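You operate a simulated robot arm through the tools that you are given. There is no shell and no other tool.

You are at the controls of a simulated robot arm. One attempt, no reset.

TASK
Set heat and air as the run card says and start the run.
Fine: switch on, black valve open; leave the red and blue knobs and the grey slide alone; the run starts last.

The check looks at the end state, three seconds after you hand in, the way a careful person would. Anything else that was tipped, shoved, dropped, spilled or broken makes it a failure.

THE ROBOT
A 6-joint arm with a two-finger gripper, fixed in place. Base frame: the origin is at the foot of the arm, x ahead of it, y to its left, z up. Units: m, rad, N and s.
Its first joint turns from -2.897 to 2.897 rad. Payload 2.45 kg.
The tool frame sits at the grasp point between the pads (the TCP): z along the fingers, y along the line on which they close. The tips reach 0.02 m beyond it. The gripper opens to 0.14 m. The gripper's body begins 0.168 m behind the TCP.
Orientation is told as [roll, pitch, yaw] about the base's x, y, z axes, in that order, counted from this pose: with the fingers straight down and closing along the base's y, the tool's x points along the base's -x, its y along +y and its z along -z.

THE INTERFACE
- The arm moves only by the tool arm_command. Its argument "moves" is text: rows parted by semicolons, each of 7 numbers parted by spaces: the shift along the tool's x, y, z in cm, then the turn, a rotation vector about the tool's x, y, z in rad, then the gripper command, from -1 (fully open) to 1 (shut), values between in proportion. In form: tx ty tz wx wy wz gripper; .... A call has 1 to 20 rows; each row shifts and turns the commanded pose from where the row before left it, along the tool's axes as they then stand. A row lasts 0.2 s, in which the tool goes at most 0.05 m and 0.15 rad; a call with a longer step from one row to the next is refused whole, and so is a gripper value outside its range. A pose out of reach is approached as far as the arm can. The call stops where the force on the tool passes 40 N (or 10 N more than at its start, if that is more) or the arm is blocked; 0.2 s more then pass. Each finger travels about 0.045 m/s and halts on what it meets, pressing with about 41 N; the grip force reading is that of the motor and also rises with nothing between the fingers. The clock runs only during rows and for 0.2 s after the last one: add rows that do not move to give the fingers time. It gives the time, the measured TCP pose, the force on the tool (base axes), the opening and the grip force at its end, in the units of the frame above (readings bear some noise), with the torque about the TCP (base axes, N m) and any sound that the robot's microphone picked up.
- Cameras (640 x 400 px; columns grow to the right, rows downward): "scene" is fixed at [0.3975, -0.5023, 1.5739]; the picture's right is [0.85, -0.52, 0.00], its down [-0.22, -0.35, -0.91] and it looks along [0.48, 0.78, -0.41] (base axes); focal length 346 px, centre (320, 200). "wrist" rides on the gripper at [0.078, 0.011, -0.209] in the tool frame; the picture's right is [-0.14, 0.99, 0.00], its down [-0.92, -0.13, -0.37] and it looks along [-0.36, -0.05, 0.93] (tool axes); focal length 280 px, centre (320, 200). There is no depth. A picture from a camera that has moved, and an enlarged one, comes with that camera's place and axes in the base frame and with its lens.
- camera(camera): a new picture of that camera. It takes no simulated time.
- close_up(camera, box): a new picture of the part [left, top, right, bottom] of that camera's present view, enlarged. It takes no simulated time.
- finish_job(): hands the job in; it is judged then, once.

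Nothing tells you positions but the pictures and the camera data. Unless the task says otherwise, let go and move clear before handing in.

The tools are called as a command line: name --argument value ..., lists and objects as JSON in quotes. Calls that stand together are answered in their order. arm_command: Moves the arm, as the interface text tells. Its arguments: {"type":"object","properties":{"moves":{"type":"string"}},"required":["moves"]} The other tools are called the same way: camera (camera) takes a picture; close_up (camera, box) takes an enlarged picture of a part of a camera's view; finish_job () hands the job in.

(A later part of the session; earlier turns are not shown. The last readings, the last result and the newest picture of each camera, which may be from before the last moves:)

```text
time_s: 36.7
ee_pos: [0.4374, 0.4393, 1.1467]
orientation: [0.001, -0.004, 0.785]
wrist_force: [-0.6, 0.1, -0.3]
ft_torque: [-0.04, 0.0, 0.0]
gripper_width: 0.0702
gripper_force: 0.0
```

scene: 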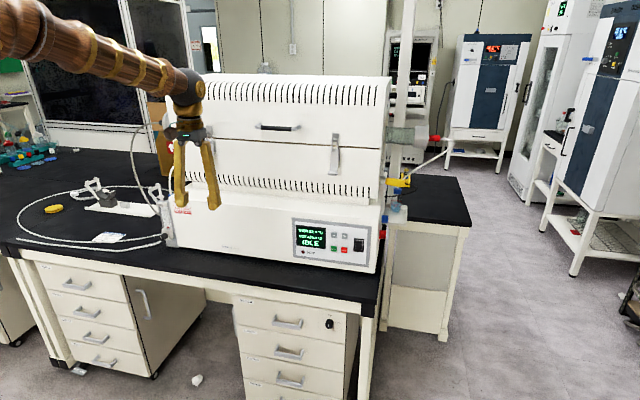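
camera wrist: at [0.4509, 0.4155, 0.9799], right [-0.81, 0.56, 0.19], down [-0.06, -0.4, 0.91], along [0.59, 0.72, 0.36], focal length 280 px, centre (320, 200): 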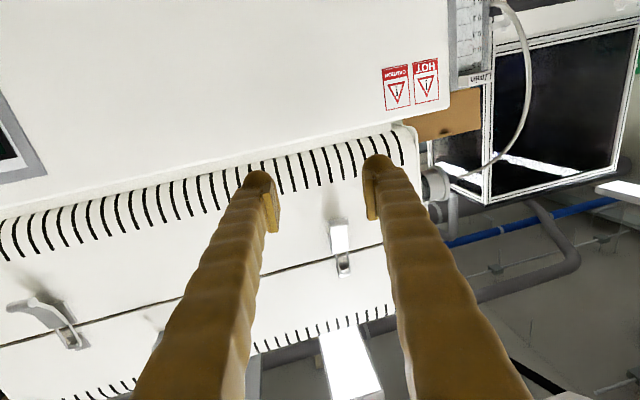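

arm_command --moves "-4.5 0 0 0 0 0 0; -4.5 0 0 0 0 0 0; -4.5 0 0 0 0 0 0; -4.3 0 0 0 0 0 0; 0 0 0 0 -0.1428 0 0; 0 0 0 0 -0.1428 0 0; 0 0 0 0 -0.1428 0 0; 0 0 0 0 -0.1428 0 0; 0 0 0 0 -0.1428 0 0; 0 0 0 0 -0.1428 0 0; 0 0 0 0 0 0 0"

camera --camera "scene"

```text
time_s: 39.1
ee_pos: [0.5619, 0.5668, 1.1471]
orientation: [0.0, -0.86, 0.785]
wrist_force: [0.3, 0.2, -0.2]
ft_torque: [0.02, 0.01, 0.04]
gripper_width: 0.07
gripper_force: 0.2
```

```text
taken
```

scene: 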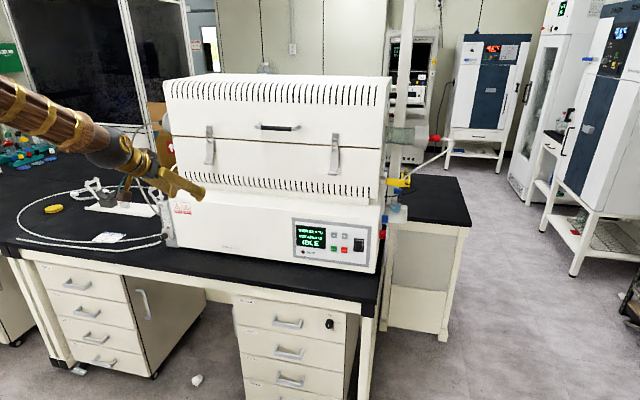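

The tool is nearly in line with the forearm; I'll continue the in-plane tilt.

arm_command --moves "0 0 0 0 -0.1422 0 0; 0 0 0 0 -0.1422 0 0; 0 0 0 0 -0.1422 0 0; 0 0 0 0 -0.1422 0 0; 0 0 0 0 -0.1422 0 0; 0 0 0 0 0 0 0"

camera --camera "scene"

```text
time_s: 40.5
ee_pos: [0.5589, 0.5722, 1.1478]
orientation: [0.316, -1.52, 0.488]
wrist_force: [0.1, 0.2, -0.6]
ft_torque: [0.01, 0.01, -0.02]
gripper_width: 0.0702
gripper_force: 0.0
out of reach, approached as far as the arm can: row 1
```

```text
taken
```

scene: 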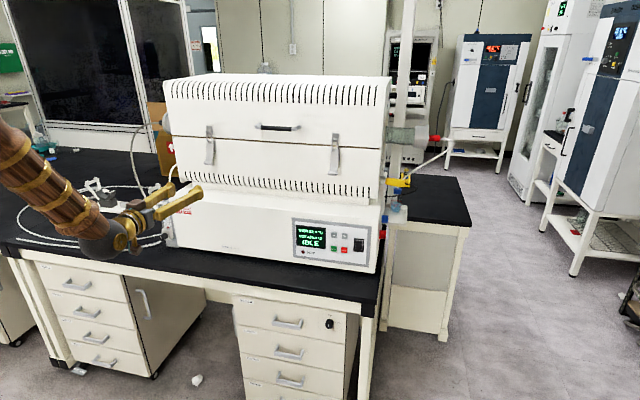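

The tool is now level, x down, in the arm plane. I'll correct the small angle error and move left and down towards the valve.

arm_command --moves "0 0 0 0.0175 -0.048 -0.016 0; 2.4 3.29 0 0 0 0 0; 2.4 3.29 0 0 0 0 0; 2.4 3.29 0 0 0 0 0; 2.4 3.29 0 0 0 0 0; 2.4 3.29 0 0 0 0 0; 0 0 0 0 0 0 0"

camera --camera "scene"

camera --camera "wrist"

```text
time_s: 42.1
ee_pos: [0.4411, 0.6892, 1.0276]
orientation: [-2.081, -1.571, 2.867]
wrist_force: [-0.1, 0.0, -0.1]
ft_torque: [-0.03, 0.0, -0.02]
gripper_width: 0.0702
gripper_force: 0.0
```

```text
taken
```

scene: 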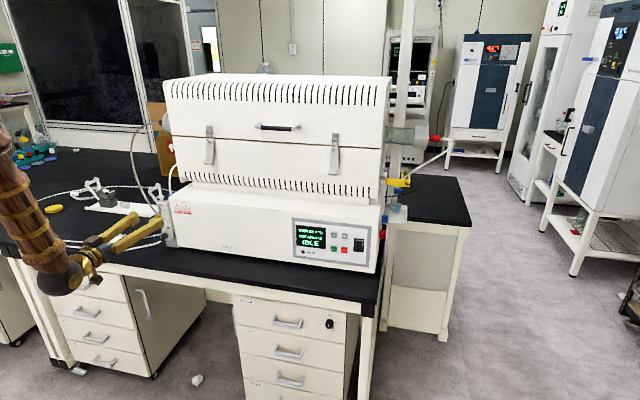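

```text
taken
camera wrist: at [0.2853, 0.5486, 0.9494], right [-0.7, 0.7, 0.14], down [-0.17, -0.35, 0.92], along [0.69, 0.62, 0.37], focal length 280 px, centre (320, 200)
```

wrist: 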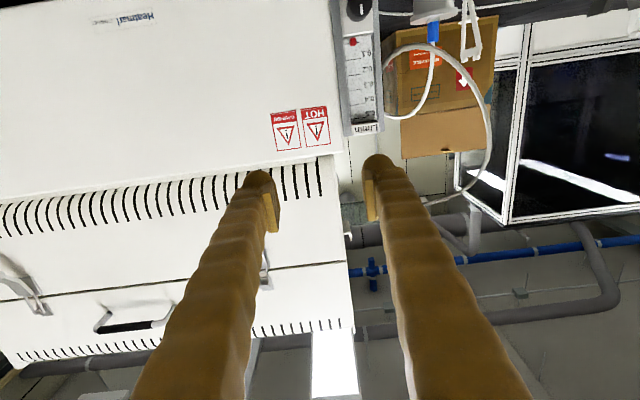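

It works in this configuration. I'll continue down in front of the knob.

arm_command --moves "3.67 1.58 0 0 0 0 0; 3.67 1.58 0 0 0 0 0; 3.67 1.58 0 0 0 0 0; 3.67 1.58 0 0 0 0 0; 0 0 0 0 0 0 0"

camera --camera "scene"

camera --camera "wrist"

close_up --camera "wrist" --box '[240, 60, 430, 190]'

```text
time_s: 43.3
ee_pos: [0.3961, 0.7356, 0.8798]
orientation: [-1.833, -1.57, 2.619]
wrist_force: [-0.3, 0.4, -0.1]
ft_torque: [0.0, -0.03, -0.01]
gripper_width: 0.0701
gripper_force: 0.1
```

```text
taken
```

scene: 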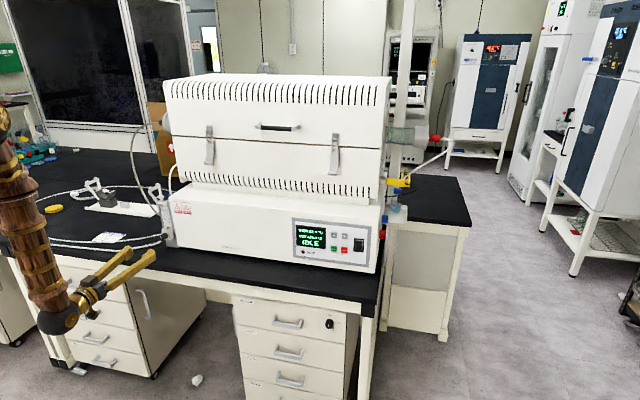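

```text
taken
camera wrist: at [0.241, 0.5949, 0.8014], right [-0.7, 0.7, 0.14], down [-0.17, -0.35, 0.92], along [0.69, 0.62, 0.37], focal length 280 px, centre (320, 200)
```

wrist: 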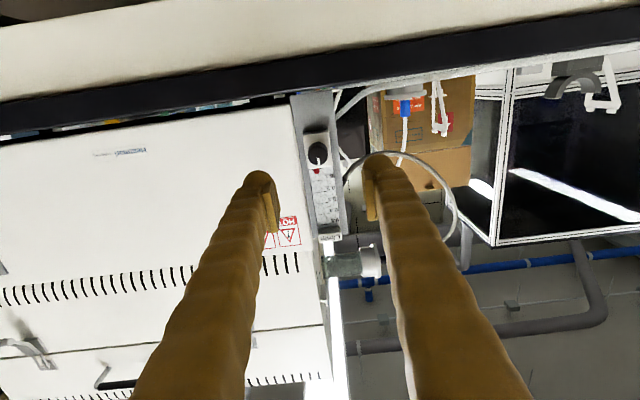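

```text
3.08 times, centred on (335, 125) of wrist
camera zoom: at [0.241, 0.5949, 0.8014], right [-0.7, 0.7, 0.14], down [-0.17, -0.35, 0.92], along [0.69, 0.62, 0.37], focal length 863 px, centre (274, 431)
```

zoom: 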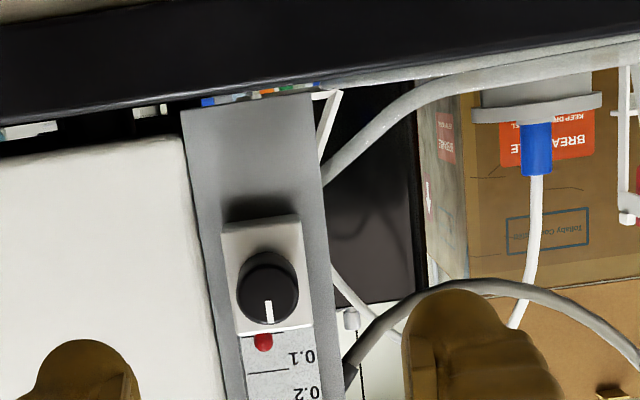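

The knob is centred at r≈−0.237, z≈0.873. Before gripping, I'll test the wrist-roll range here in free space with the fingers mostly closed.

arm_command --moves "-2 0 -2 0 0 0 0.6; 0 0 0 0 0 0 0.6; 0 0 0 0 0 -0.15 0.6; 0 0 0 0 0 -0.15 0.6; 0 0 0 0 0 -0.15 0.6; 0 0 0 0 0 -0.15 0.6; 0 0 0 0 0 -0.15 0.6; 0 0 0 0 0 -0.15 0.6; 0 0 0 0 0 -0.15 0.6; 0 0 0 0 0 -0.15 0.6; 0 0 0 0 0 -0.15 0.6; 0 0 0 0 0 -0.15 0.6"

```text
time_s: 45.9
ee_pos: [0.3831, 0.719, 0.9008]
orientation: [-1.571, -0.067, 2.361]
wrist_force: [0.0, 0.1, 0.1]
ft_torque: [-0.01, -0.01, 0.04]
gripper_width: 0.0278
gripper_force: 0.0
```

Negative roll is fine to −1.5 rad. Now the positive side.

arm_command --moves "0 0 0 0 0 0.15 0.6; 0 0 0 0 0 0.15 0.6; 0 0 0 0 0 0.15 0.6; 0 0 0 0 0 0.15 0.6; 0 0 0 0 0 0.15 0.6; 0 0 0 0 0 0.15 0.6; 0 0 0 0 0 0.15 0.6; 0 0 0 0 0 0.15 0.6; 0 0 0 0 0 0.15 0.6; 0 0 0 0 0 0.15 0.6; 0 0 0 0 0 0.15 0.6; 0 0 0 0 0 0.15 0.6; 0 0 0 0 0 0.15 0.6; 0 0 0 0 0 0.15 0.6; 0 0 0 0 0 0.15 0.6; 0 0 0 0 0 0.15 0.6"

camera --camera "wrist"

```text
time_s: 49.3
ee_pos: [0.3819, 0.7184, 0.9017]
orientation: [1.571, -0.67, -0.782]
wrist_force: [-0.3, 0.4, -0.3]
ft_torque: [0.03, 0.01, -0.02]
gripper_width: 0.0281
gripper_force: 0.1
```

```text
taken
camera wrist: at [0.1861, 0.6191, 0.8617], right [-0.36, 0.36, 0.86], down [0.31, -0.83, 0.47], along [0.88, 0.43, 0.19], focal length 280 px, centre (320, 200)
```

wrist: 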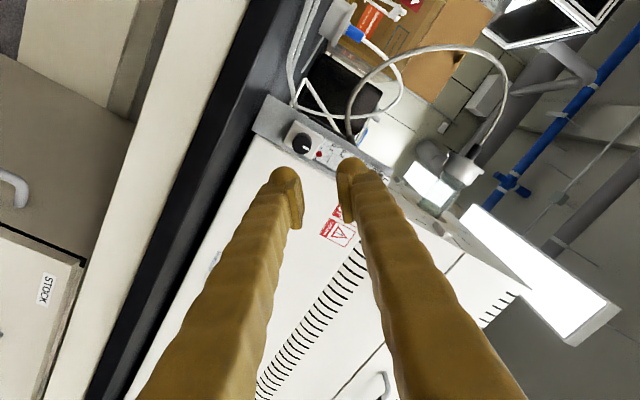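

Roll range +0.9…−1.5 is available. I'll set roll to +0.75, align with the knob, open to 6 cm and approach partway.

arm_command --moves "0 0 0 0 0 -0.15 0.14; 2.05 -1.91 0 0 0 0 0.14; 0 0 3 0 0 0 0.14; 0 0 3 0 0 0 0.14; 0 0 3 0 0 0 0.14; 0 0 0 0 0 0 0.14"

camera --camera "wrist"

close_up --camera "scene" --box '[80, 180, 208, 280]'

```text
time_s: 50.7
ee_pos: [0.4469, 0.7826, 0.8733]
orientation: [1.569, -0.822, -0.785]
wrist_force: [-0.3, -0.2, 0.3]
ft_torque: [0.01, 0.0, -0.01]
gripper_width: 0.0603
gripper_force: 0.0
```

```text
taken
camera wrist: at [0.2546, 0.6783, 0.824], right [-0.45, 0.45, 0.78], down [0.25, -0.77, 0.59], along [0.86, 0.46, 0.23], focal length 280 px, centre (320, 200)
```

wrist: 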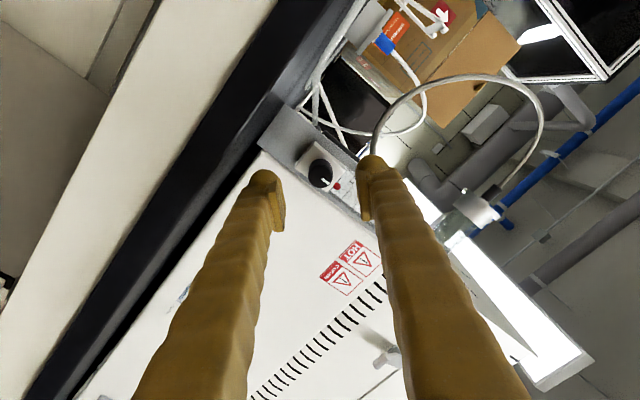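

```text
4.00 times, centred on (144, 230) of scene
camera zoom: at [0.3975, -0.5023, 1.5739], right [0.85, -0.52, 0.0], down [-0.22, -0.35, -0.91], along [0.48, 0.78, -0.41], focal length 1386 px, centre (1024, 80)
```

zoom: 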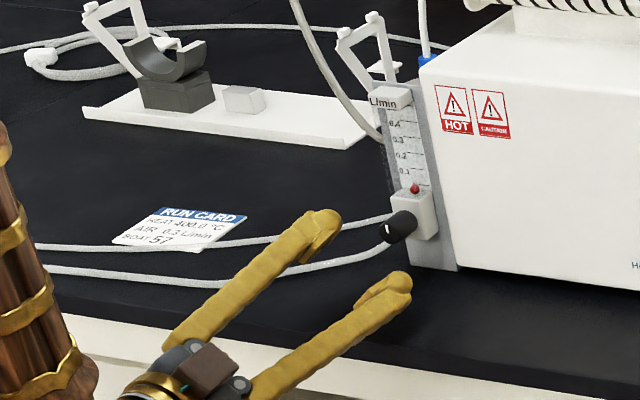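

Alignment is on: the knob face sits exactly on the tool axis. I'll advance 5 cm over the knob.

arm_command --moves "0 0 1.5 0 0 0 0.14; 0 0 1.5 0 0 0 0.14; 0 0 1 0 0 0 0.14; 0 0 0.5 0 0 0 0.14; 0 0 0.5 0 0 0 0.14; 0 0 0 0 0 0 0.14"

close_up --camera "wrist" --box '[240, 110, 430, 240]'

close_up --camera "scene" --box '[120, 190, 200, 250]'

```text
time_s: 52.1
ee_pos: [0.482, 0.818, 0.8717]
orientation: [1.572, -0.822, -0.783]
wrist_force: [0.4, 0.2, -0.3]
ft_torque: [0.02, 0.01, 0.01]
gripper_width: 0.06
gripper_force: 0.0
```

```text
3.08 times, centred on (335, 175) of wrist
camera zoom: at [0.2904, 0.7137, 0.8235], right [-0.45, 0.45, 0.78], down [0.25, -0.77, 0.59], along [0.86, 0.46, 0.23], focal length 863 px, centre (274, 277)
```

zoom: 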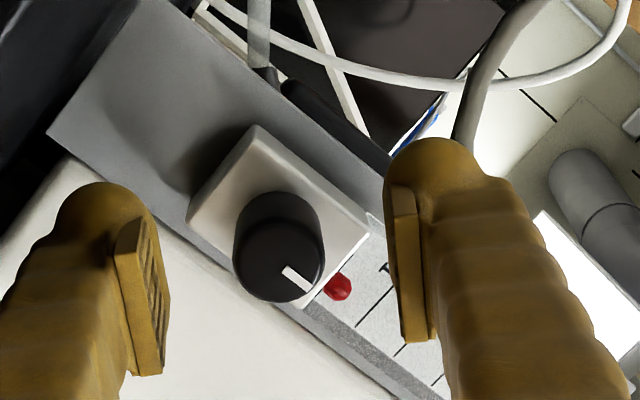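

```text
6.67 times, centred on (160, 220) of scene
camera zoom: at [0.3975, -0.5023, 1.5739], right [0.85, -0.52, 0.0], down [-0.22, -0.35, -0.91], along [0.48, 0.78, -0.41], focal length 2310 px, centre (1387, 67)
```

zoom: 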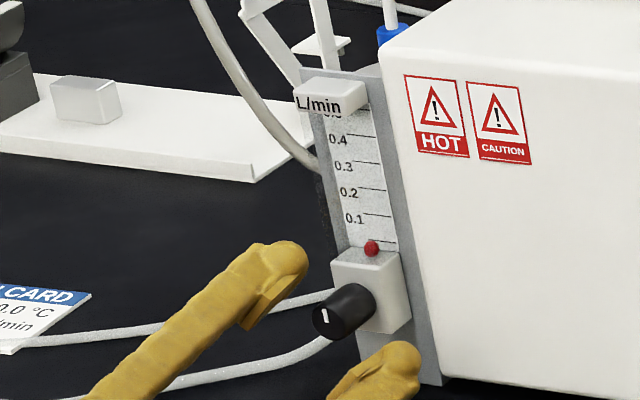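

The fingers straddle the knob with about 2 cm overlap. Closing on it.

arm_command --moves "0 0 0 0 0 0 0.5; 0 0 0 0 0 0 1; 0 0 0 0 0 0 1; 0 0 0 0 0 0 1"

close_up --camera "wrist" --box '[240, 110, 430, 240]'

close_up --camera "scene" --box '[120, 190, 200, 250]'

```text
time_s: 53.1
ee_pos: [0.4815, 0.818, 0.8726]
orientation: [1.572, -0.824, -0.784]
wrist_force: [-6.3, 9.1, 7.9]
ft_torque: [0.03, -0.05, 0.08]
gripper_width: 0.024
gripper_force: 39.2
```

```text
3.08 times, centred on (335, 175) of wrist
camera zoom: at [0.2901, 0.7141, 0.8239], right [-0.45, 0.44, 0.78], down [0.25, -0.77, 0.59], along [0.86, 0.46, 0.23], focal length 863 px, centre (274, 277)
```

zoom: 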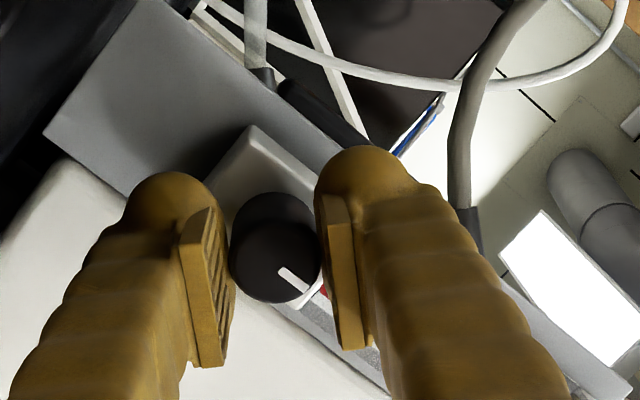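

```text
6.67 times, centred on (160, 220) of scene
camera zoom: at [0.3975, -0.5023, 1.5739], right [0.85, -0.52, 0.0], down [-0.22, -0.35, -0.91], along [0.48, 0.78, -0.41], focal length 2310 px, centre (1387, 67)
```

zoom: 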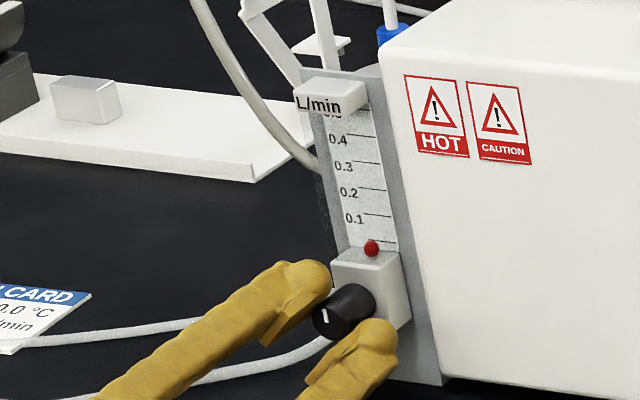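

The knob is gripped (24 mm), with a ~13 N sideways load showing a small off-centre. I'll shift slightly to relieve it.

arm_command --moves "0 0.1 0 0 0 0 1; 0 0 0 0 0 0 1"

```text
time_s: 53.7
ee_pos: [0.4803, 0.8186, 0.8737]
orientation: [1.57, -0.822, -0.782]
wrist_force: [8.5, 22.1, 0.2]
ft_torque: [-0.06, -0.01, 0.15]
gripper_width: 0.0237
gripper_force: 45.0
```

arm_command --moves "0 0 0 0 0 0 1; 0 0 0 0 0 0 1"

```text
time_s: 54.3
ee_pos: [0.48, 0.819, 0.8738]
orientation: [1.572, -0.821, -0.781]
wrist_force: [13.1, 25.8, -2.6]
ft_torque: [-0.07, 0.0, 0.09]
gripper_width: 0.0238
gripper_force: 45.0
```

Axial load is creeping up, so I'll let go, re-centre and grip again.

arm_command --moves "0 0 0 0 0 0 0.35; 0 0 0 0 0 0 0.35; 0 0 0 0 0 0 0.35"

close_up --camera "wrist" --box '[240, 110, 430, 240]'

```text
time_s: 55.1
ee_pos: [0.4808, 0.8177, 0.8731]
orientation: [1.571, -0.821, -0.781]
wrist_force: [-0.1, 0.4, 0.0]
ft_torque: [0.0, 0.01, 0.0]
gripper_width: 0.0457
gripper_force: 0.1
```

```text
3.08 times, centred on (335, 175) of wrist
camera zoom: at [0.2896, 0.7139, 0.8243], right [-0.45, 0.45, 0.78], down [0.25, -0.77, 0.59], along [0.86, 0.46, 0.23], focal length 863 px, centre (274, 277)
```

zoom: 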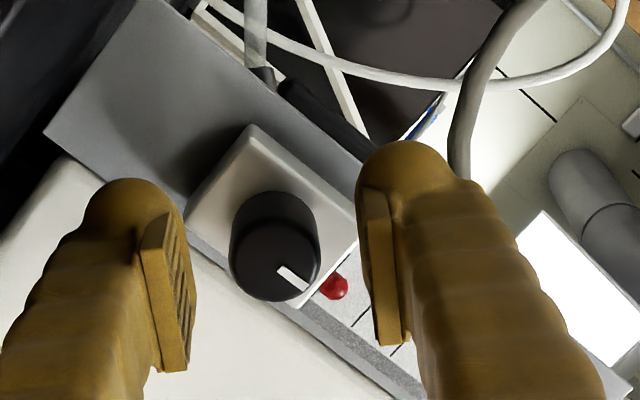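

arm_command --moves "0 0 0 0 0 0 0.7; 0 0 0 0 0 0 1; 0 0 0 0 0 0 1"

```text
time_s: 55.9
ee_pos: [0.4817, 0.8181, 0.8743]
orientation: [1.571, -0.822, -0.783]
wrist_force: [0.7, -1.0, -1.2]
ft_torque: [0.0, 0.03, 0.02]
gripper_width: 0.0241
gripper_force: 36.7
```

Clean grip now, with almost no side load. I'll turn counter-clockwise (viewed from the front) a little and watch the ball.

arm_command --moves "0 0 0 0 0 -0.1 1; 0 0 0 0 0 -0.1 1; 0 0 0 0 0 -0.1 1"

close_up --camera "scene" --box '[120, 190, 200, 250]'

close_up --camera "wrist" --box '[240, 110, 430, 240]'

```text
time_s: 56.7
ee_pos: [0.4809, 0.8182, 0.8733]
orientation: [1.569, -1.124, -0.784]
wrist_force: [8.2, 0.0, -5.9]
ft_torque: [0.27, 0.4, 0.0]
gripper_width: 0.0238
gripper_force: 44.8
```

```text
6.67 times, centred on (160, 220) of scene
camera zoom: at [0.3975, -0.5023, 1.5739], right [0.85, -0.52, 0.0], down [-0.22, -0.35, -0.91], along [0.48, 0.78, -0.41], focal length 2310 px, centre (1387, 67)
```

zoom: 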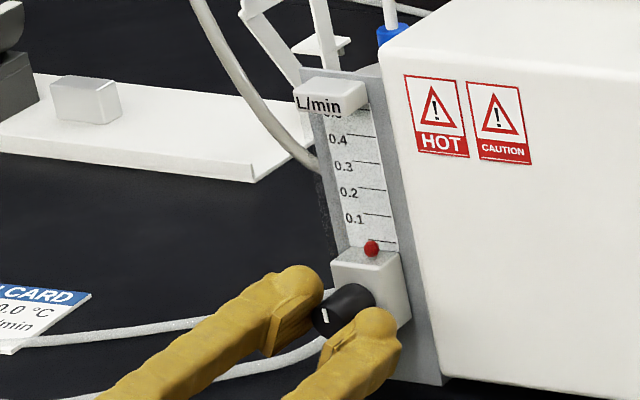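

```text
3.08 times, centred on (335, 175) of wrist
camera zoom: at [0.302, 0.7014, 0.8079], right [-0.59, 0.59, 0.55], down [0.1, -0.62, 0.78], along [0.8, 0.52, 0.31], focal length 863 px, centre (274, 277)
```

zoom: 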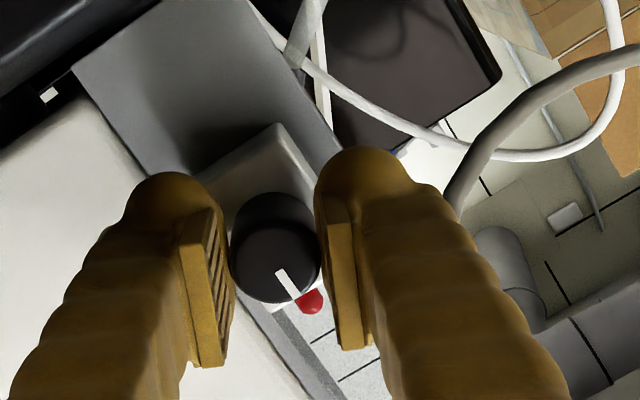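

The knob didn't turn counter-clockwise (0.47 N·m against me, mark unmoved): it's at its closed stop that way. I'll try clockwise.

arm_command --moves "0 0 0 0 0 0.1 1; 0 0 0 0 0 0.1 1; 0 0 0 0 0 0.1 1; 0 0 0 0 0 0.1 1"

close_up --camera "scene" --box '[120, 190, 200, 250]'

close_up --camera "wrist" --box '[240, 110, 430, 240]'

```text
time_s: 57.7
ee_pos: [0.4803, 0.8184, 0.8742]
orientation: [1.571, -0.721, -0.781]
wrist_force: [-1.8, -4.7, -0.3]
ft_torque: [0.05, -0.02, -0.02]
gripper_width: 0.0235
gripper_force: 45.0
```

```text
6.67 times, centred on (160, 220) of scene
camera zoom: at [0.3975, -0.5023, 1.5739], right [0.85, -0.52, 0.0], down [-0.22, -0.35, -0.91], along [0.48, 0.78, -0.41], focal length 2310 px, centre (1387, 67)
```

zoom: 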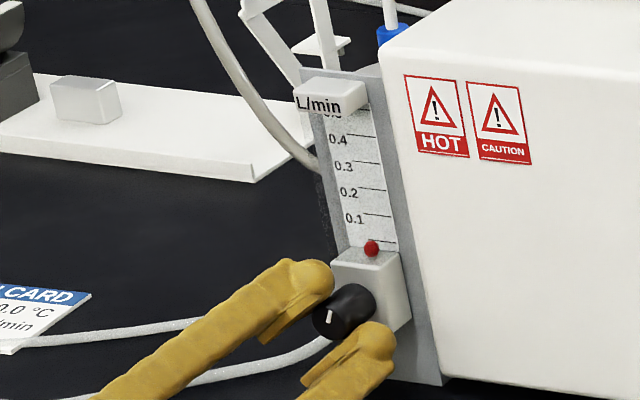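

```text
3.08 times, centred on (335, 175) of wrist
camera zoom: at [0.286, 0.7174, 0.8305], right [-0.39, 0.39, 0.83], down [0.29, -0.81, 0.51], along [0.87, 0.44, 0.2], focal length 863 px, centre (274, 277)
```

zoom: 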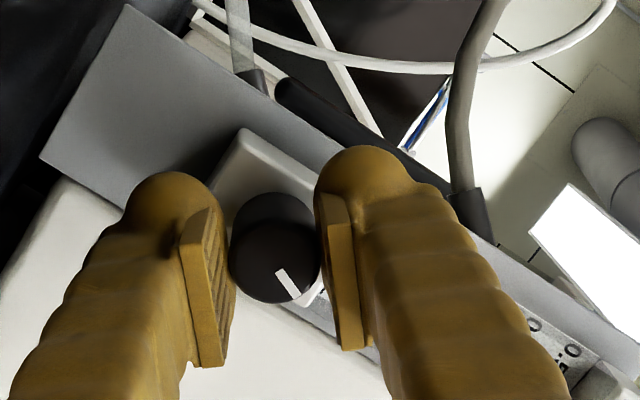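

The mark moved clockwise about 20°, freely. I'll keep turning to the end of this grip.

arm_command --moves "0 0 0 0 0 0.1 1; 0 0 0 0 0 0.1 1; 0 0 0 0 0 0 1"

close_up --camera "scene" --box '[140, 195, 190, 245]'

```text
time_s: 58.5
ee_pos: [0.4804, 0.8195, 0.8728]
orientation: [1.574, -0.523, -0.783]
wrist_force: [-29.4, -15.4, 12.4]
ft_torque: [0.12, -0.17, 0.14]
gripper_width: 0.0236
gripper_force: 44.8
```

```text
8.00 times, centred on (165, 220) of scene
camera zoom: at [0.3975, -0.5023, 1.5739], right [0.85, -0.52, 0.0], down [-0.22, -0.35, -0.91], along [0.48, 0.78, -0.41], focal length 2772 px, centre (1560, 40)
```

zoom: 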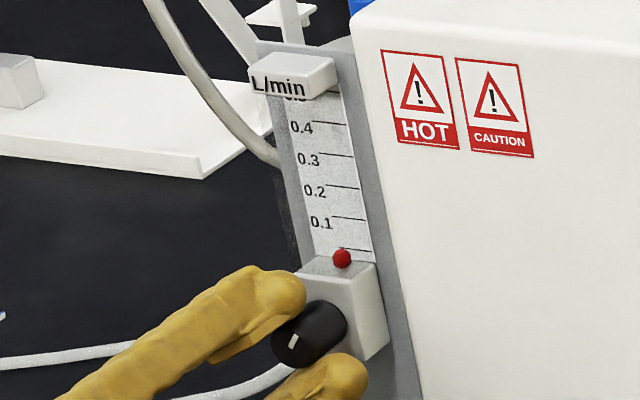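

The knob is turning clockwise; the ball hasn't lifted yet. I'll release, roll the fingers back, regrip and keep turning.

arm_command --moves "0 0 0 0 0 0 0.35; 0 0 0 0 0 0 0.35; 0 0 0 0 0 0 0.35; 0 0 0 0 0 -0.15 0.35; 0 0 0 0 0 -0.15 0.35; 0 0 0 0 0 -0.15 0.35; 0 0 0 0 0 -0.15 0.35; 0 0 0 0 0 -0.15 0.35; 0 0 0 0 0 -0.15 0.35; 0 0 0 0 0 -0.15 0.35; 0 0 0 0 0 -0.15 0.35; 0 0 0 0 0 -0.15 0.35; 0 0 0 0 0 -0.15 0.35; 0 0 0 0 0 -0.15 0.35; 0 0 0 0 0 -0.15 0.35; 0 0 0 0 0 0 0.35"

close_up --camera "wrist" --box '[240, 110, 430, 240]'

close_up --camera "scene" --box '[140, 195, 190, 245]'

```text
time_s: 61.9
ee_pos: [0.4804, 0.8185, 0.8736]
orientation: [-1.57, -0.818, 2.36]
wrist_force: [0.3, 0.3, 0.6]
ft_torque: [0.02, 0.0, -0.02]
gripper_width: 0.0457
gripper_force: 0.0
```

```text
3.08 times, centred on (335, 175) of wrist
camera zoom: at [0.3653, 0.6389, 0.8096], right [-0.58, 0.58, -0.58], down [-0.64, 0.12, 0.76], along [0.51, 0.81, 0.3], focal length 863 px, centre (274, 277)
```

zoom: 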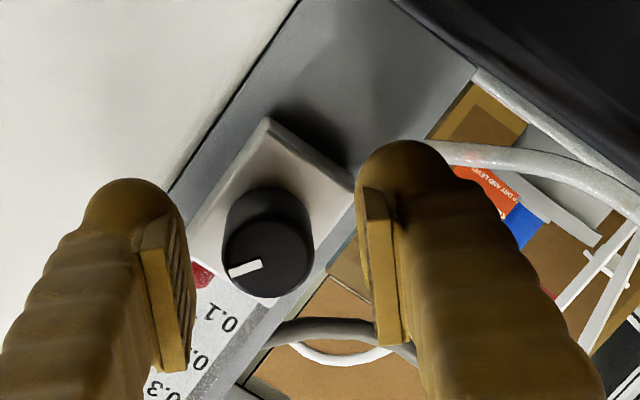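

```text
8.00 times, centred on (165, 220) of scene
camera zoom: at [0.3975, -0.5023, 1.5739], right [0.85, -0.52, 0.0], down [-0.22, -0.35, -0.91], along [0.48, 0.78, -0.41], focal length 2772 px, centre (1560, 40)
```

zoom: 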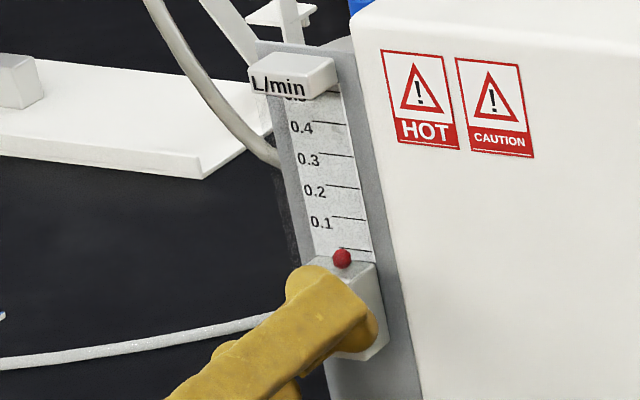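

The fingers are back at roll −0.75 and the mark stayed where I left it. I'll re-centre 1.5 mm, grip and turn clockwise in stages.

arm_command --moves "0 -0.15 0 0 0 0 0.35; 0 0 0 0 0 0 0.7; 0 0 0 0 0 0 1; 0 0 0 0 0 0 1; 0 0 0 0 0 0.1 1; 0 0 0 0 0 0.1 1; 0 0 0 0 0 0.1 1; 0 0 0 0 0 0.1 1; 0 0 0 0 0 0.1 1"

close_up --camera "wrist" --box '[240, 110, 430, 240]'

close_up --camera "scene" --box '[140, 195, 190, 245]'

```text
time_s: 63.9
ee_pos: [0.4816, 0.8183, 0.8739]
orientation: [-1.57, -1.322, 2.359]
wrist_force: [6.5, 0.2, -6.2]
ft_torque: [-0.2, 0.22, -0.11]
gripper_width: 0.0236
gripper_force: 45.2
```

```text
3.08 times, centred on (335, 175) of wrist
camera zoom: at [0.3402, 0.6642, 0.7967], right [-0.7, 0.7, -0.11], down [-0.33, -0.19, 0.92], along [0.63, 0.69, 0.37], focal length 863 px, centre (274, 277)
```

zoom: 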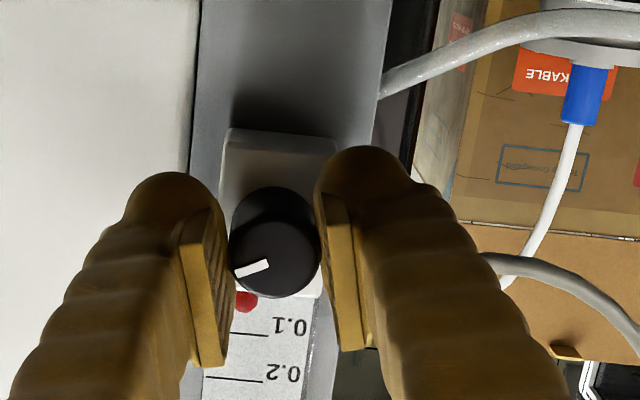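

```text
8.00 times, centred on (165, 220) of scene
camera zoom: at [0.3975, -0.5023, 1.5739], right [0.85, -0.52, 0.0], down [-0.22, -0.35, -0.91], along [0.48, 0.78, -0.41], focal length 2772 px, centre (1560, 40)
```

zoom: 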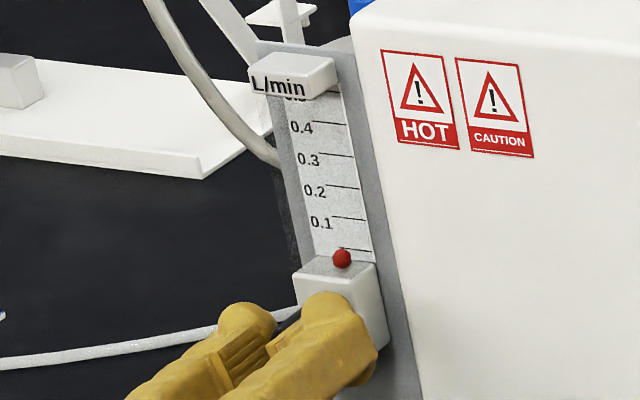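

The knob follows the grip (mark now about 68° clockwise) with hardly any torque; the ball is still at zero. I'll continue.

arm_command --moves "0 0 0 0 0 0.1 1; 0 0 0 0 0 0.1 1; 0 0 0 0 0 0.1 1; 0 0 0 0 0 0.1 1; 0 0 0 0 0 0.1 1; 0 0 0 0 0 0.1 1"

close_up --camera "wrist" --box '[240, 110, 430, 240]'

close_up --camera "scene" --box '[140, 195, 190, 245]'

```text
time_s: 65.3
ee_pos: [0.4811, 0.8175, 0.8751]
orientation: [1.569, -1.22, -0.78]
wrist_force: [-4.2, -1.0, -7.8]
ft_torque: [0.03, -0.02, -0.04]
gripper_width: 0.0236
gripper_force: 45.0
```

```text
3.08 times, centred on (335, 175) of wrist
camera zoom: at [0.3078, 0.6963, 0.8055], right [-0.63, 0.62, 0.47], down [0.05, -0.57, 0.82], along [0.78, 0.54, 0.33], focal length 863 px, centre (274, 277)
```

zoom: 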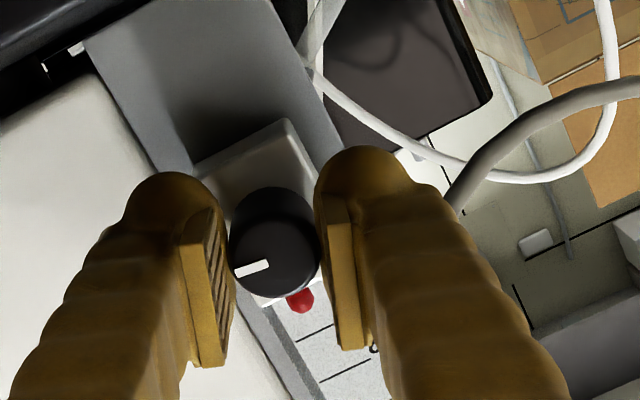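

```text
8.00 times, centred on (165, 220) of scene
camera zoom: at [0.3975, -0.5023, 1.5739], right [0.85, -0.52, 0.0], down [-0.22, -0.35, -0.91], along [0.48, 0.78, -0.41], focal length 2772 px, centre (1560, 40)
```

zoom: 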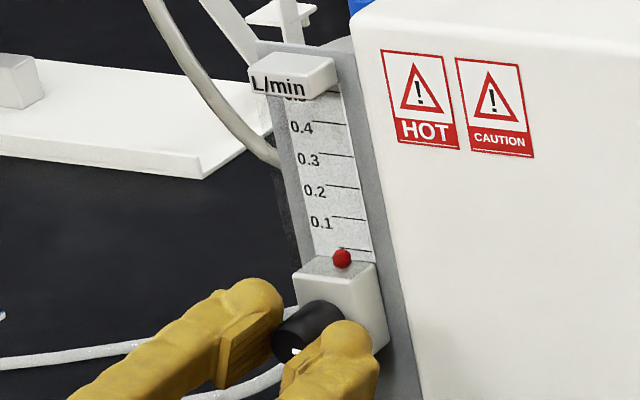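

arm_command --moves "0 0 0 0 0 0.1 1; 0 0 0 0 0 0.1 1; 0 0 0 0 0 0.1 1; 0 0 0 0 0 0.1 1; 0 0 0 0 0 0.1 1; 0 0 0 0 0 0.1 1; 0 0 0 0 0 0 1"

close_up --camera "wrist" --box '[240, 110, 430, 240]'

close_up --camera "scene" --box '[140, 195, 190, 245]'

close_up --camera "scene" --box '[0, 100, 200, 260]'

close_up --camera "scene" --box '[370, 120, 450, 220]'

```text
time_s: 66.9
ee_pos: [0.4821, 0.8188, 0.8748]
orientation: [1.57, -0.621, -0.783]
wrist_force: [-19.4, -6.7, -2.0]
ft_torque: [-0.08, 0.08, 0.19]
gripper_width: 0.0237
gripper_force: 44.9
```

```text
3.08 times, centred on (335, 175) of wrist
camera zoom: at [0.2845, 0.7197, 0.8385], right [-0.33, 0.33, 0.89], down [0.32, -0.84, 0.43], along [0.89, 0.43, 0.17], focal length 863 px, centre (274, 277)
```

zoom: 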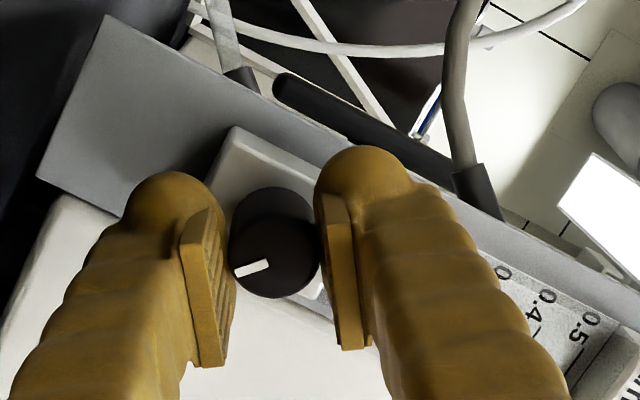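

```text
8.00 times, centred on (165, 220) of scene
camera zoom: at [0.3975, -0.5023, 1.5739], right [0.85, -0.52, 0.0], down [-0.22, -0.35, -0.91], along [0.48, 0.78, -0.41], focal length 2772 px, centre (1560, 40)
```

zoom: 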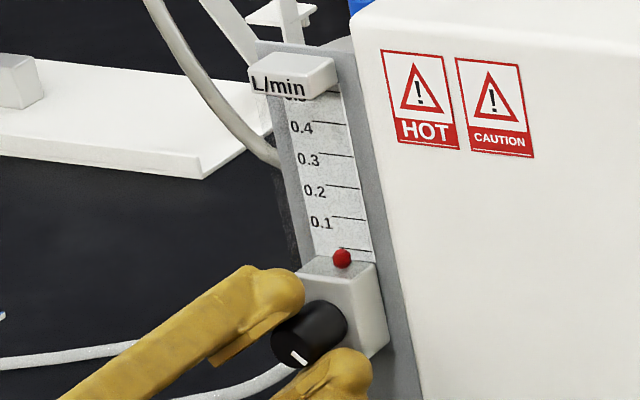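

```text
2.50 times, centred on (100, 180) of scene
camera zoom: at [0.3975, -0.5023, 1.5739], right [0.85, -0.52, 0.0], down [-0.22, -0.35, -0.91], along [0.48, 0.78, -0.41], focal length 866 px, centre (870, 250)
```

zoom: 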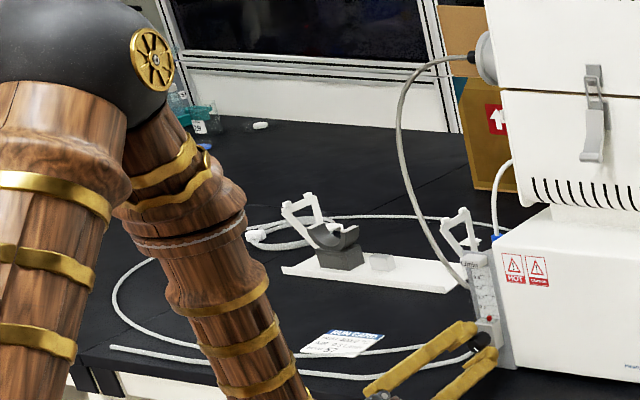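

```text
4.00 times, centred on (410, 170) of scene
camera zoom: at [0.3975, -0.5023, 1.5739], right [0.85, -0.52, 0.0], down [-0.22, -0.35, -0.91], along [0.48, 0.78, -0.41], focal length 1386 px, centre (-40, 320)
```

zoom: 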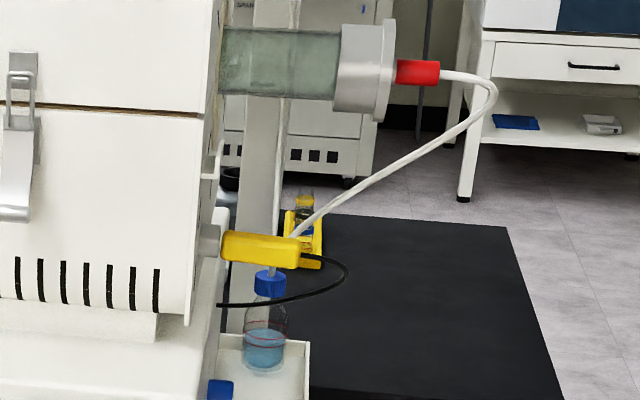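

The mark is about 137° round but the ball still sits at zero. I'll check the display and the whole scene before going on.

close_up --camera "scene" --box '[280, 200, 400, 275]'

close_up --camera "scene" --box '[150, 210, 186, 240]'

camera --camera "wrist"

```text
5.33 times, centred on (340, 238) of scene
camera zoom: at [0.3975, -0.5023, 1.5739], right [0.85, -0.52, 0.0], down [-0.22, -0.35, -0.91], along [0.48, 0.78, -0.41], focal length 1848 px, centre (213, 0)
```

zoom: 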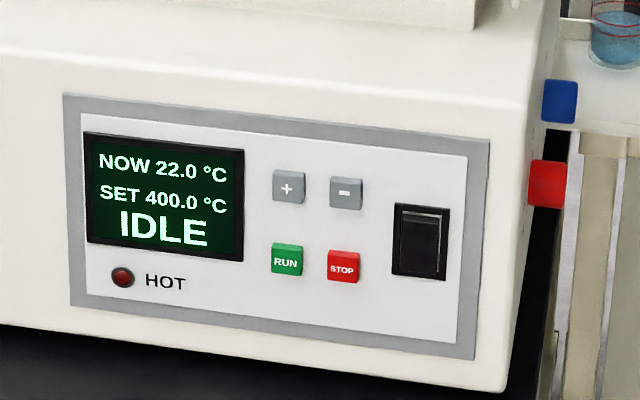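

```text
13.33 times, centred on (168, 225) of scene
camera zoom: at [0.3975, -0.5023, 1.5739], right [0.85, -0.52, 0.0], down [-0.22, -0.35, -0.91], along [0.48, 0.78, -0.41], focal length 4620 px, centre (2347, -133)
```

zoom: 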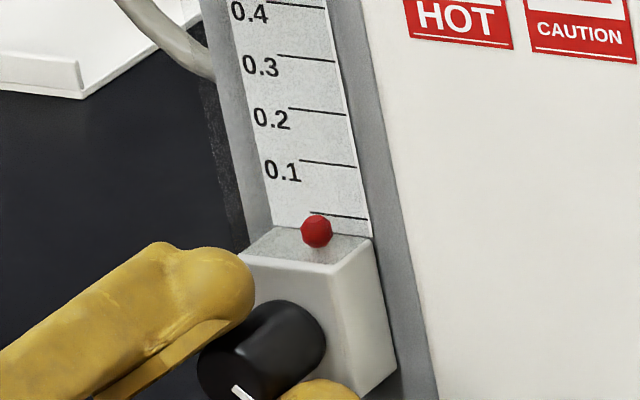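

```text
taken
camera wrist: at [0.2845, 0.7197, 0.8385], right [-0.33, 0.33, 0.89], down [0.32, -0.84, 0.43], along [0.89, 0.43, 0.17], focal length 280 px, centre (320, 200)
```

wrist: 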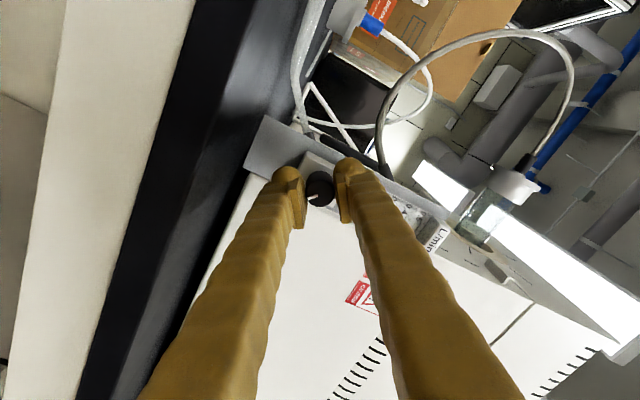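

The mark is turning but no flow is showing yet. I'll take another bite on the knob.

arm_command --moves "0 0 0 0 0 0 0.35; 0 0 0 0 0 0 0.35; 0 0 0 0 0 0 0.35; 0 0 0 0 0 -0.15 0.35; 0 0 0 0 0 -0.15 0.35; 0 0 0 0 0 -0.15 0.35; 0 0 0 0 0 -0.15 0.35; 0 0 0 0 0 -0.15 0.35; 0 0 0 0 0 -0.15 0.35; 0 0 0 0 0 -0.15 0.35; 0 0 0 0 0 -0.15 0.35; 0 0 0 0 0 -0.15 0.35; 0 0 0 0 0 -0.15 0.35; 0 0 0 0 0 -0.15 0.35; 0 0 0 0 0 -0.15 0.35; 0 0 0 0 0 0 0.35"

close_up --camera "wrist" --box '[240, 110, 430, 240]'

```text
time_s: 70.3
ee_pos: [0.4811, 0.8182, 0.8742]
orientation: [-1.571, -0.721, 2.359]
wrist_force: [0.7, 0.2, -0.5]
ft_torque: [-0.03, -0.01, 0.0]
gripper_width: 0.0454
gripper_force: 0.0
```

```text
3.08 times, centred on (335, 175) of wrist
camera zoom: at [0.3705, 0.6341, 0.815], right [-0.54, 0.53, -0.65], down [-0.69, 0.17, 0.7], along [0.48, 0.83, 0.28], focal length 863 px, centre (274, 277)
```

zoom: 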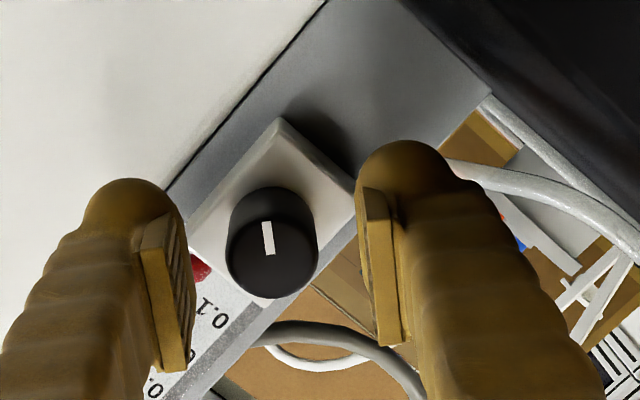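

arm_command --moves "0 -0.05 0 0 0 0 0.7; 0 0 0 0 0 0 1; 0 0 0 0 0 0 1; 0 0 0 0 0 0.1 1; 0 0 0 0 0 0.1 1; 0 0 0 0 0 0.1 1; 0 0 0 0 0 0.1 1; 0 0 0 0 0 0.1 1; 0 0 0 0 0 0.1 1; 0 0 0 0 0 0.1 1; 0 0 0 0 0 0.1 1; 0 0 0 0 0 0.1 1"

close_up --camera "scene" --box '[150, 210, 186, 240]'

close_up --camera "wrist" --box '[240, 110, 430, 240]'

```text
time_s: 72.9
ee_pos: [0.4814, 0.8174, 0.875]
orientation: [1.569, -1.517, -0.782]
wrist_force: [0.3, 13.8, -3.6]
ft_torque: [-0.03, 0.0, 0.11]
gripper_width: 0.0237
gripper_force: 45.0
```

```text
13.33 times, centred on (168, 225) of scene
camera zoom: at [0.3975, -0.5023, 1.5739], right [0.85, -0.52, 0.0], down [-0.22, -0.35, -0.91], along [0.48, 0.78, -0.41], focal length 4620 px, centre (2347, -133)
```

zoom: 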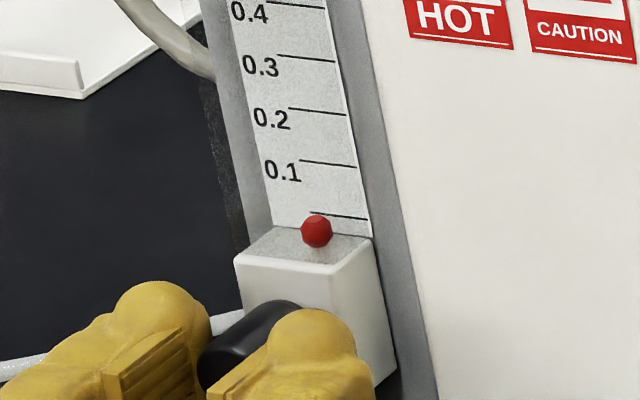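

```text
3.08 times, centred on (335, 175) of wrist
camera zoom: at [0.3236, 0.6806, 0.7976], right [-0.7, 0.69, 0.19], down [-0.13, -0.39, 0.91], along [0.7, 0.61, 0.36], focal length 863 px, centre (274, 277)
```

zoom: 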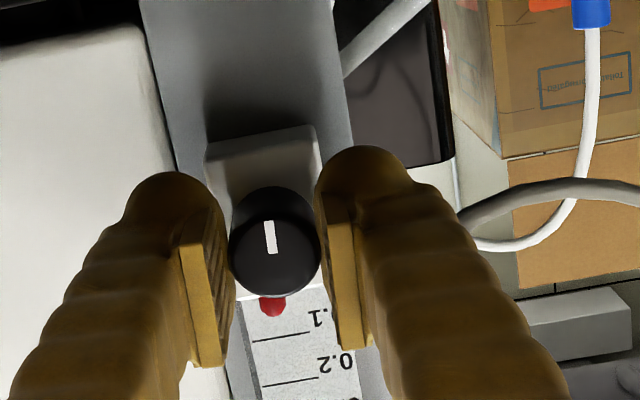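

arm_command --moves "0 0 0 0 0 0.1 1; 0 0 0 0 0 0.1 1; 0 0 0 0 0 0.1 1; 0 0 0 0 0 0.1 1; 0 0 0 0 0 0.1 1; 0 0 0 0 0 0.1 1; 0 0 0 0 0 0.1 1; 0 0 0 0 0 0.1 1; 0 0 0 0 0 0.1 1"

close_up --camera "scene" --box '[150, 210, 186, 240]'

close_up --camera "wrist" --box '[240, 110, 430, 240]'

```text
time_s: 74.9
ee_pos: [0.482, 0.8185, 0.8745]
orientation: [1.57, -0.62, -0.782]
wrist_force: [-24.5, 9.8, 2.3]
ft_torque: [0.12, -0.06, 0.12]
gripper_width: 0.0236
gripper_force: 44.9
```

```text
13.33 times, centred on (168, 225) of scene
camera zoom: at [0.3975, -0.5023, 1.5739], right [0.85, -0.52, 0.0], down [-0.22, -0.35, -0.91], along [0.48, 0.78, -0.41], focal length 4620 px, centre (2347, -133)
```

zoom: 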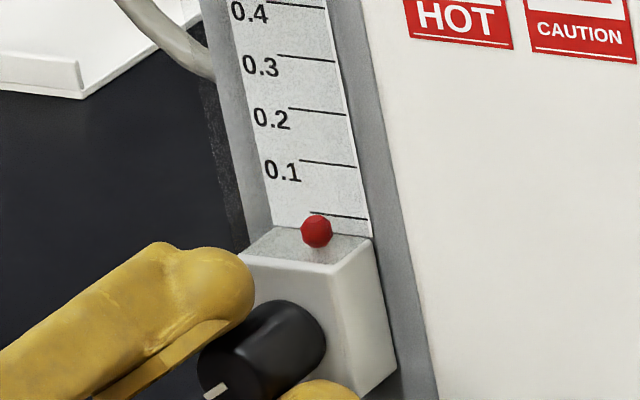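

```text
3.08 times, centred on (335, 175) of wrist
camera zoom: at [0.2845, 0.7193, 0.8387], right [-0.33, 0.33, 0.89], down [0.33, -0.84, 0.43], along [0.89, 0.43, 0.17], focal length 863 px, centre (274, 277)
```

zoom: 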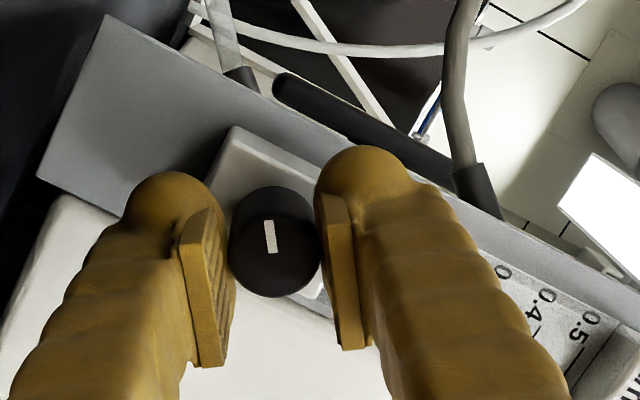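

The knob is about 240° round with no flow and no stop. Before turning further I'll inspect the air line and both furnace ends for anything else that feeds the meter.

close_up --camera "scene" --box '[60, 170, 130, 220]'

close_up --camera "scene" --box '[125, 110, 195, 200]'

close_up --camera "scene" --box '[372, 140, 422, 180]'

close_up --camera "scene" --box '[372, 170, 422, 250]'

close_up --camera "wrist" --box '[320, 0, 640, 200]'

```text
8.00 times, centred on (95, 195) of scene
camera zoom: at [0.3975, -0.5023, 1.5739], right [0.85, -0.52, 0.0], down [-0.22, -0.35, -0.91], along [0.48, 0.78, -0.41], focal length 2772 px, centre (2120, 240)
```

zoom: 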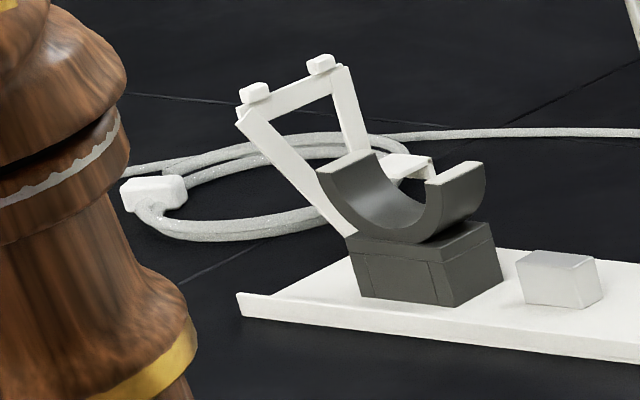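

```text
4.44 times, centred on (160, 155) of scene
camera zoom: at [0.3975, -0.5023, 1.5739], right [0.85, -0.52, 0.0], down [-0.22, -0.35, -0.91], along [0.48, 0.78, -0.41], focal length 1540 px, centre (1031, 400)
```

zoom: 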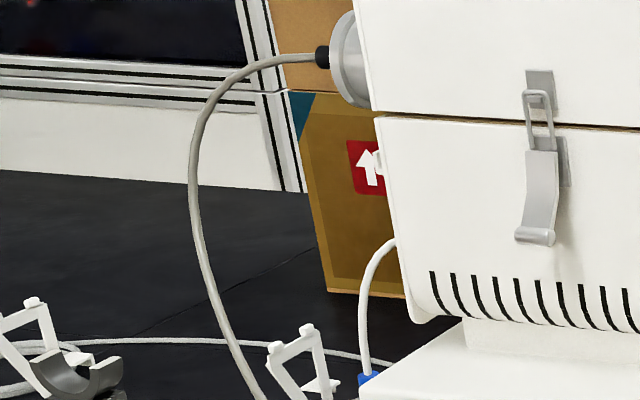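

```text
10.00 times, centred on (397, 160) of scene
camera zoom: at [0.3975, -0.5023, 1.5739], right [0.85, -0.52, 0.0], down [-0.22, -0.35, -0.91], along [0.48, 0.78, -0.41], focal length 3465 px, centre (-450, 600)
```

zoom: 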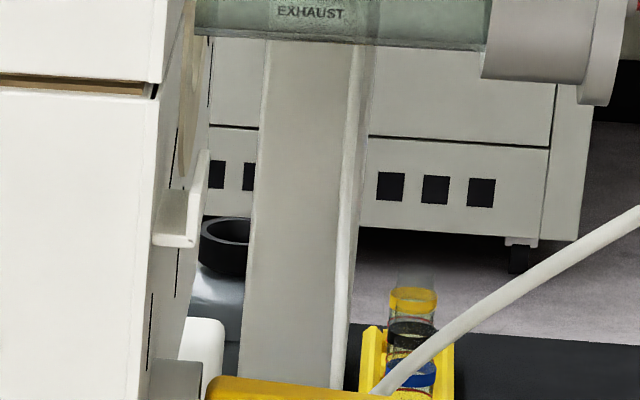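

```text
5.00 times, centred on (397, 210) of scene
camera zoom: at [0.3975, -0.5023, 1.5739], right [0.85, -0.52, 0.0], down [-0.22, -0.35, -0.91], along [0.48, 0.78, -0.41], focal length 1733 px, centre (-65, 150)
```

zoom: 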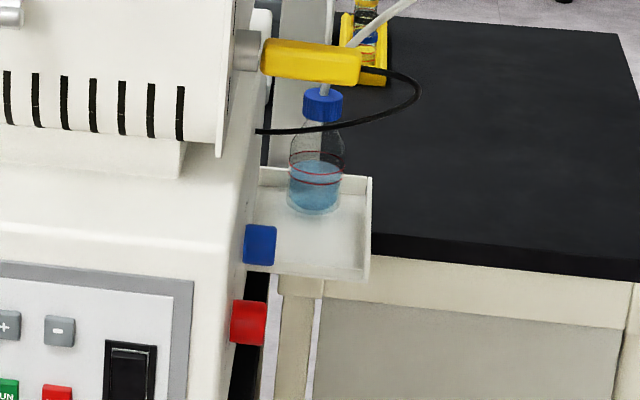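

```text
2.00 times, centred on (480, 100) of wrist
camera zoom: at [0.2845, 0.7193, 0.8387], right [-0.33, 0.33, 0.89], down [0.33, -0.84, 0.43], along [0.89, 0.43, 0.17], focal length 561 px, centre (0, 400)
```

zoom: 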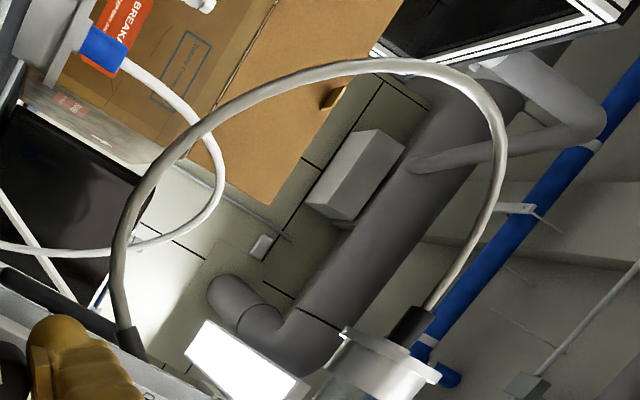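

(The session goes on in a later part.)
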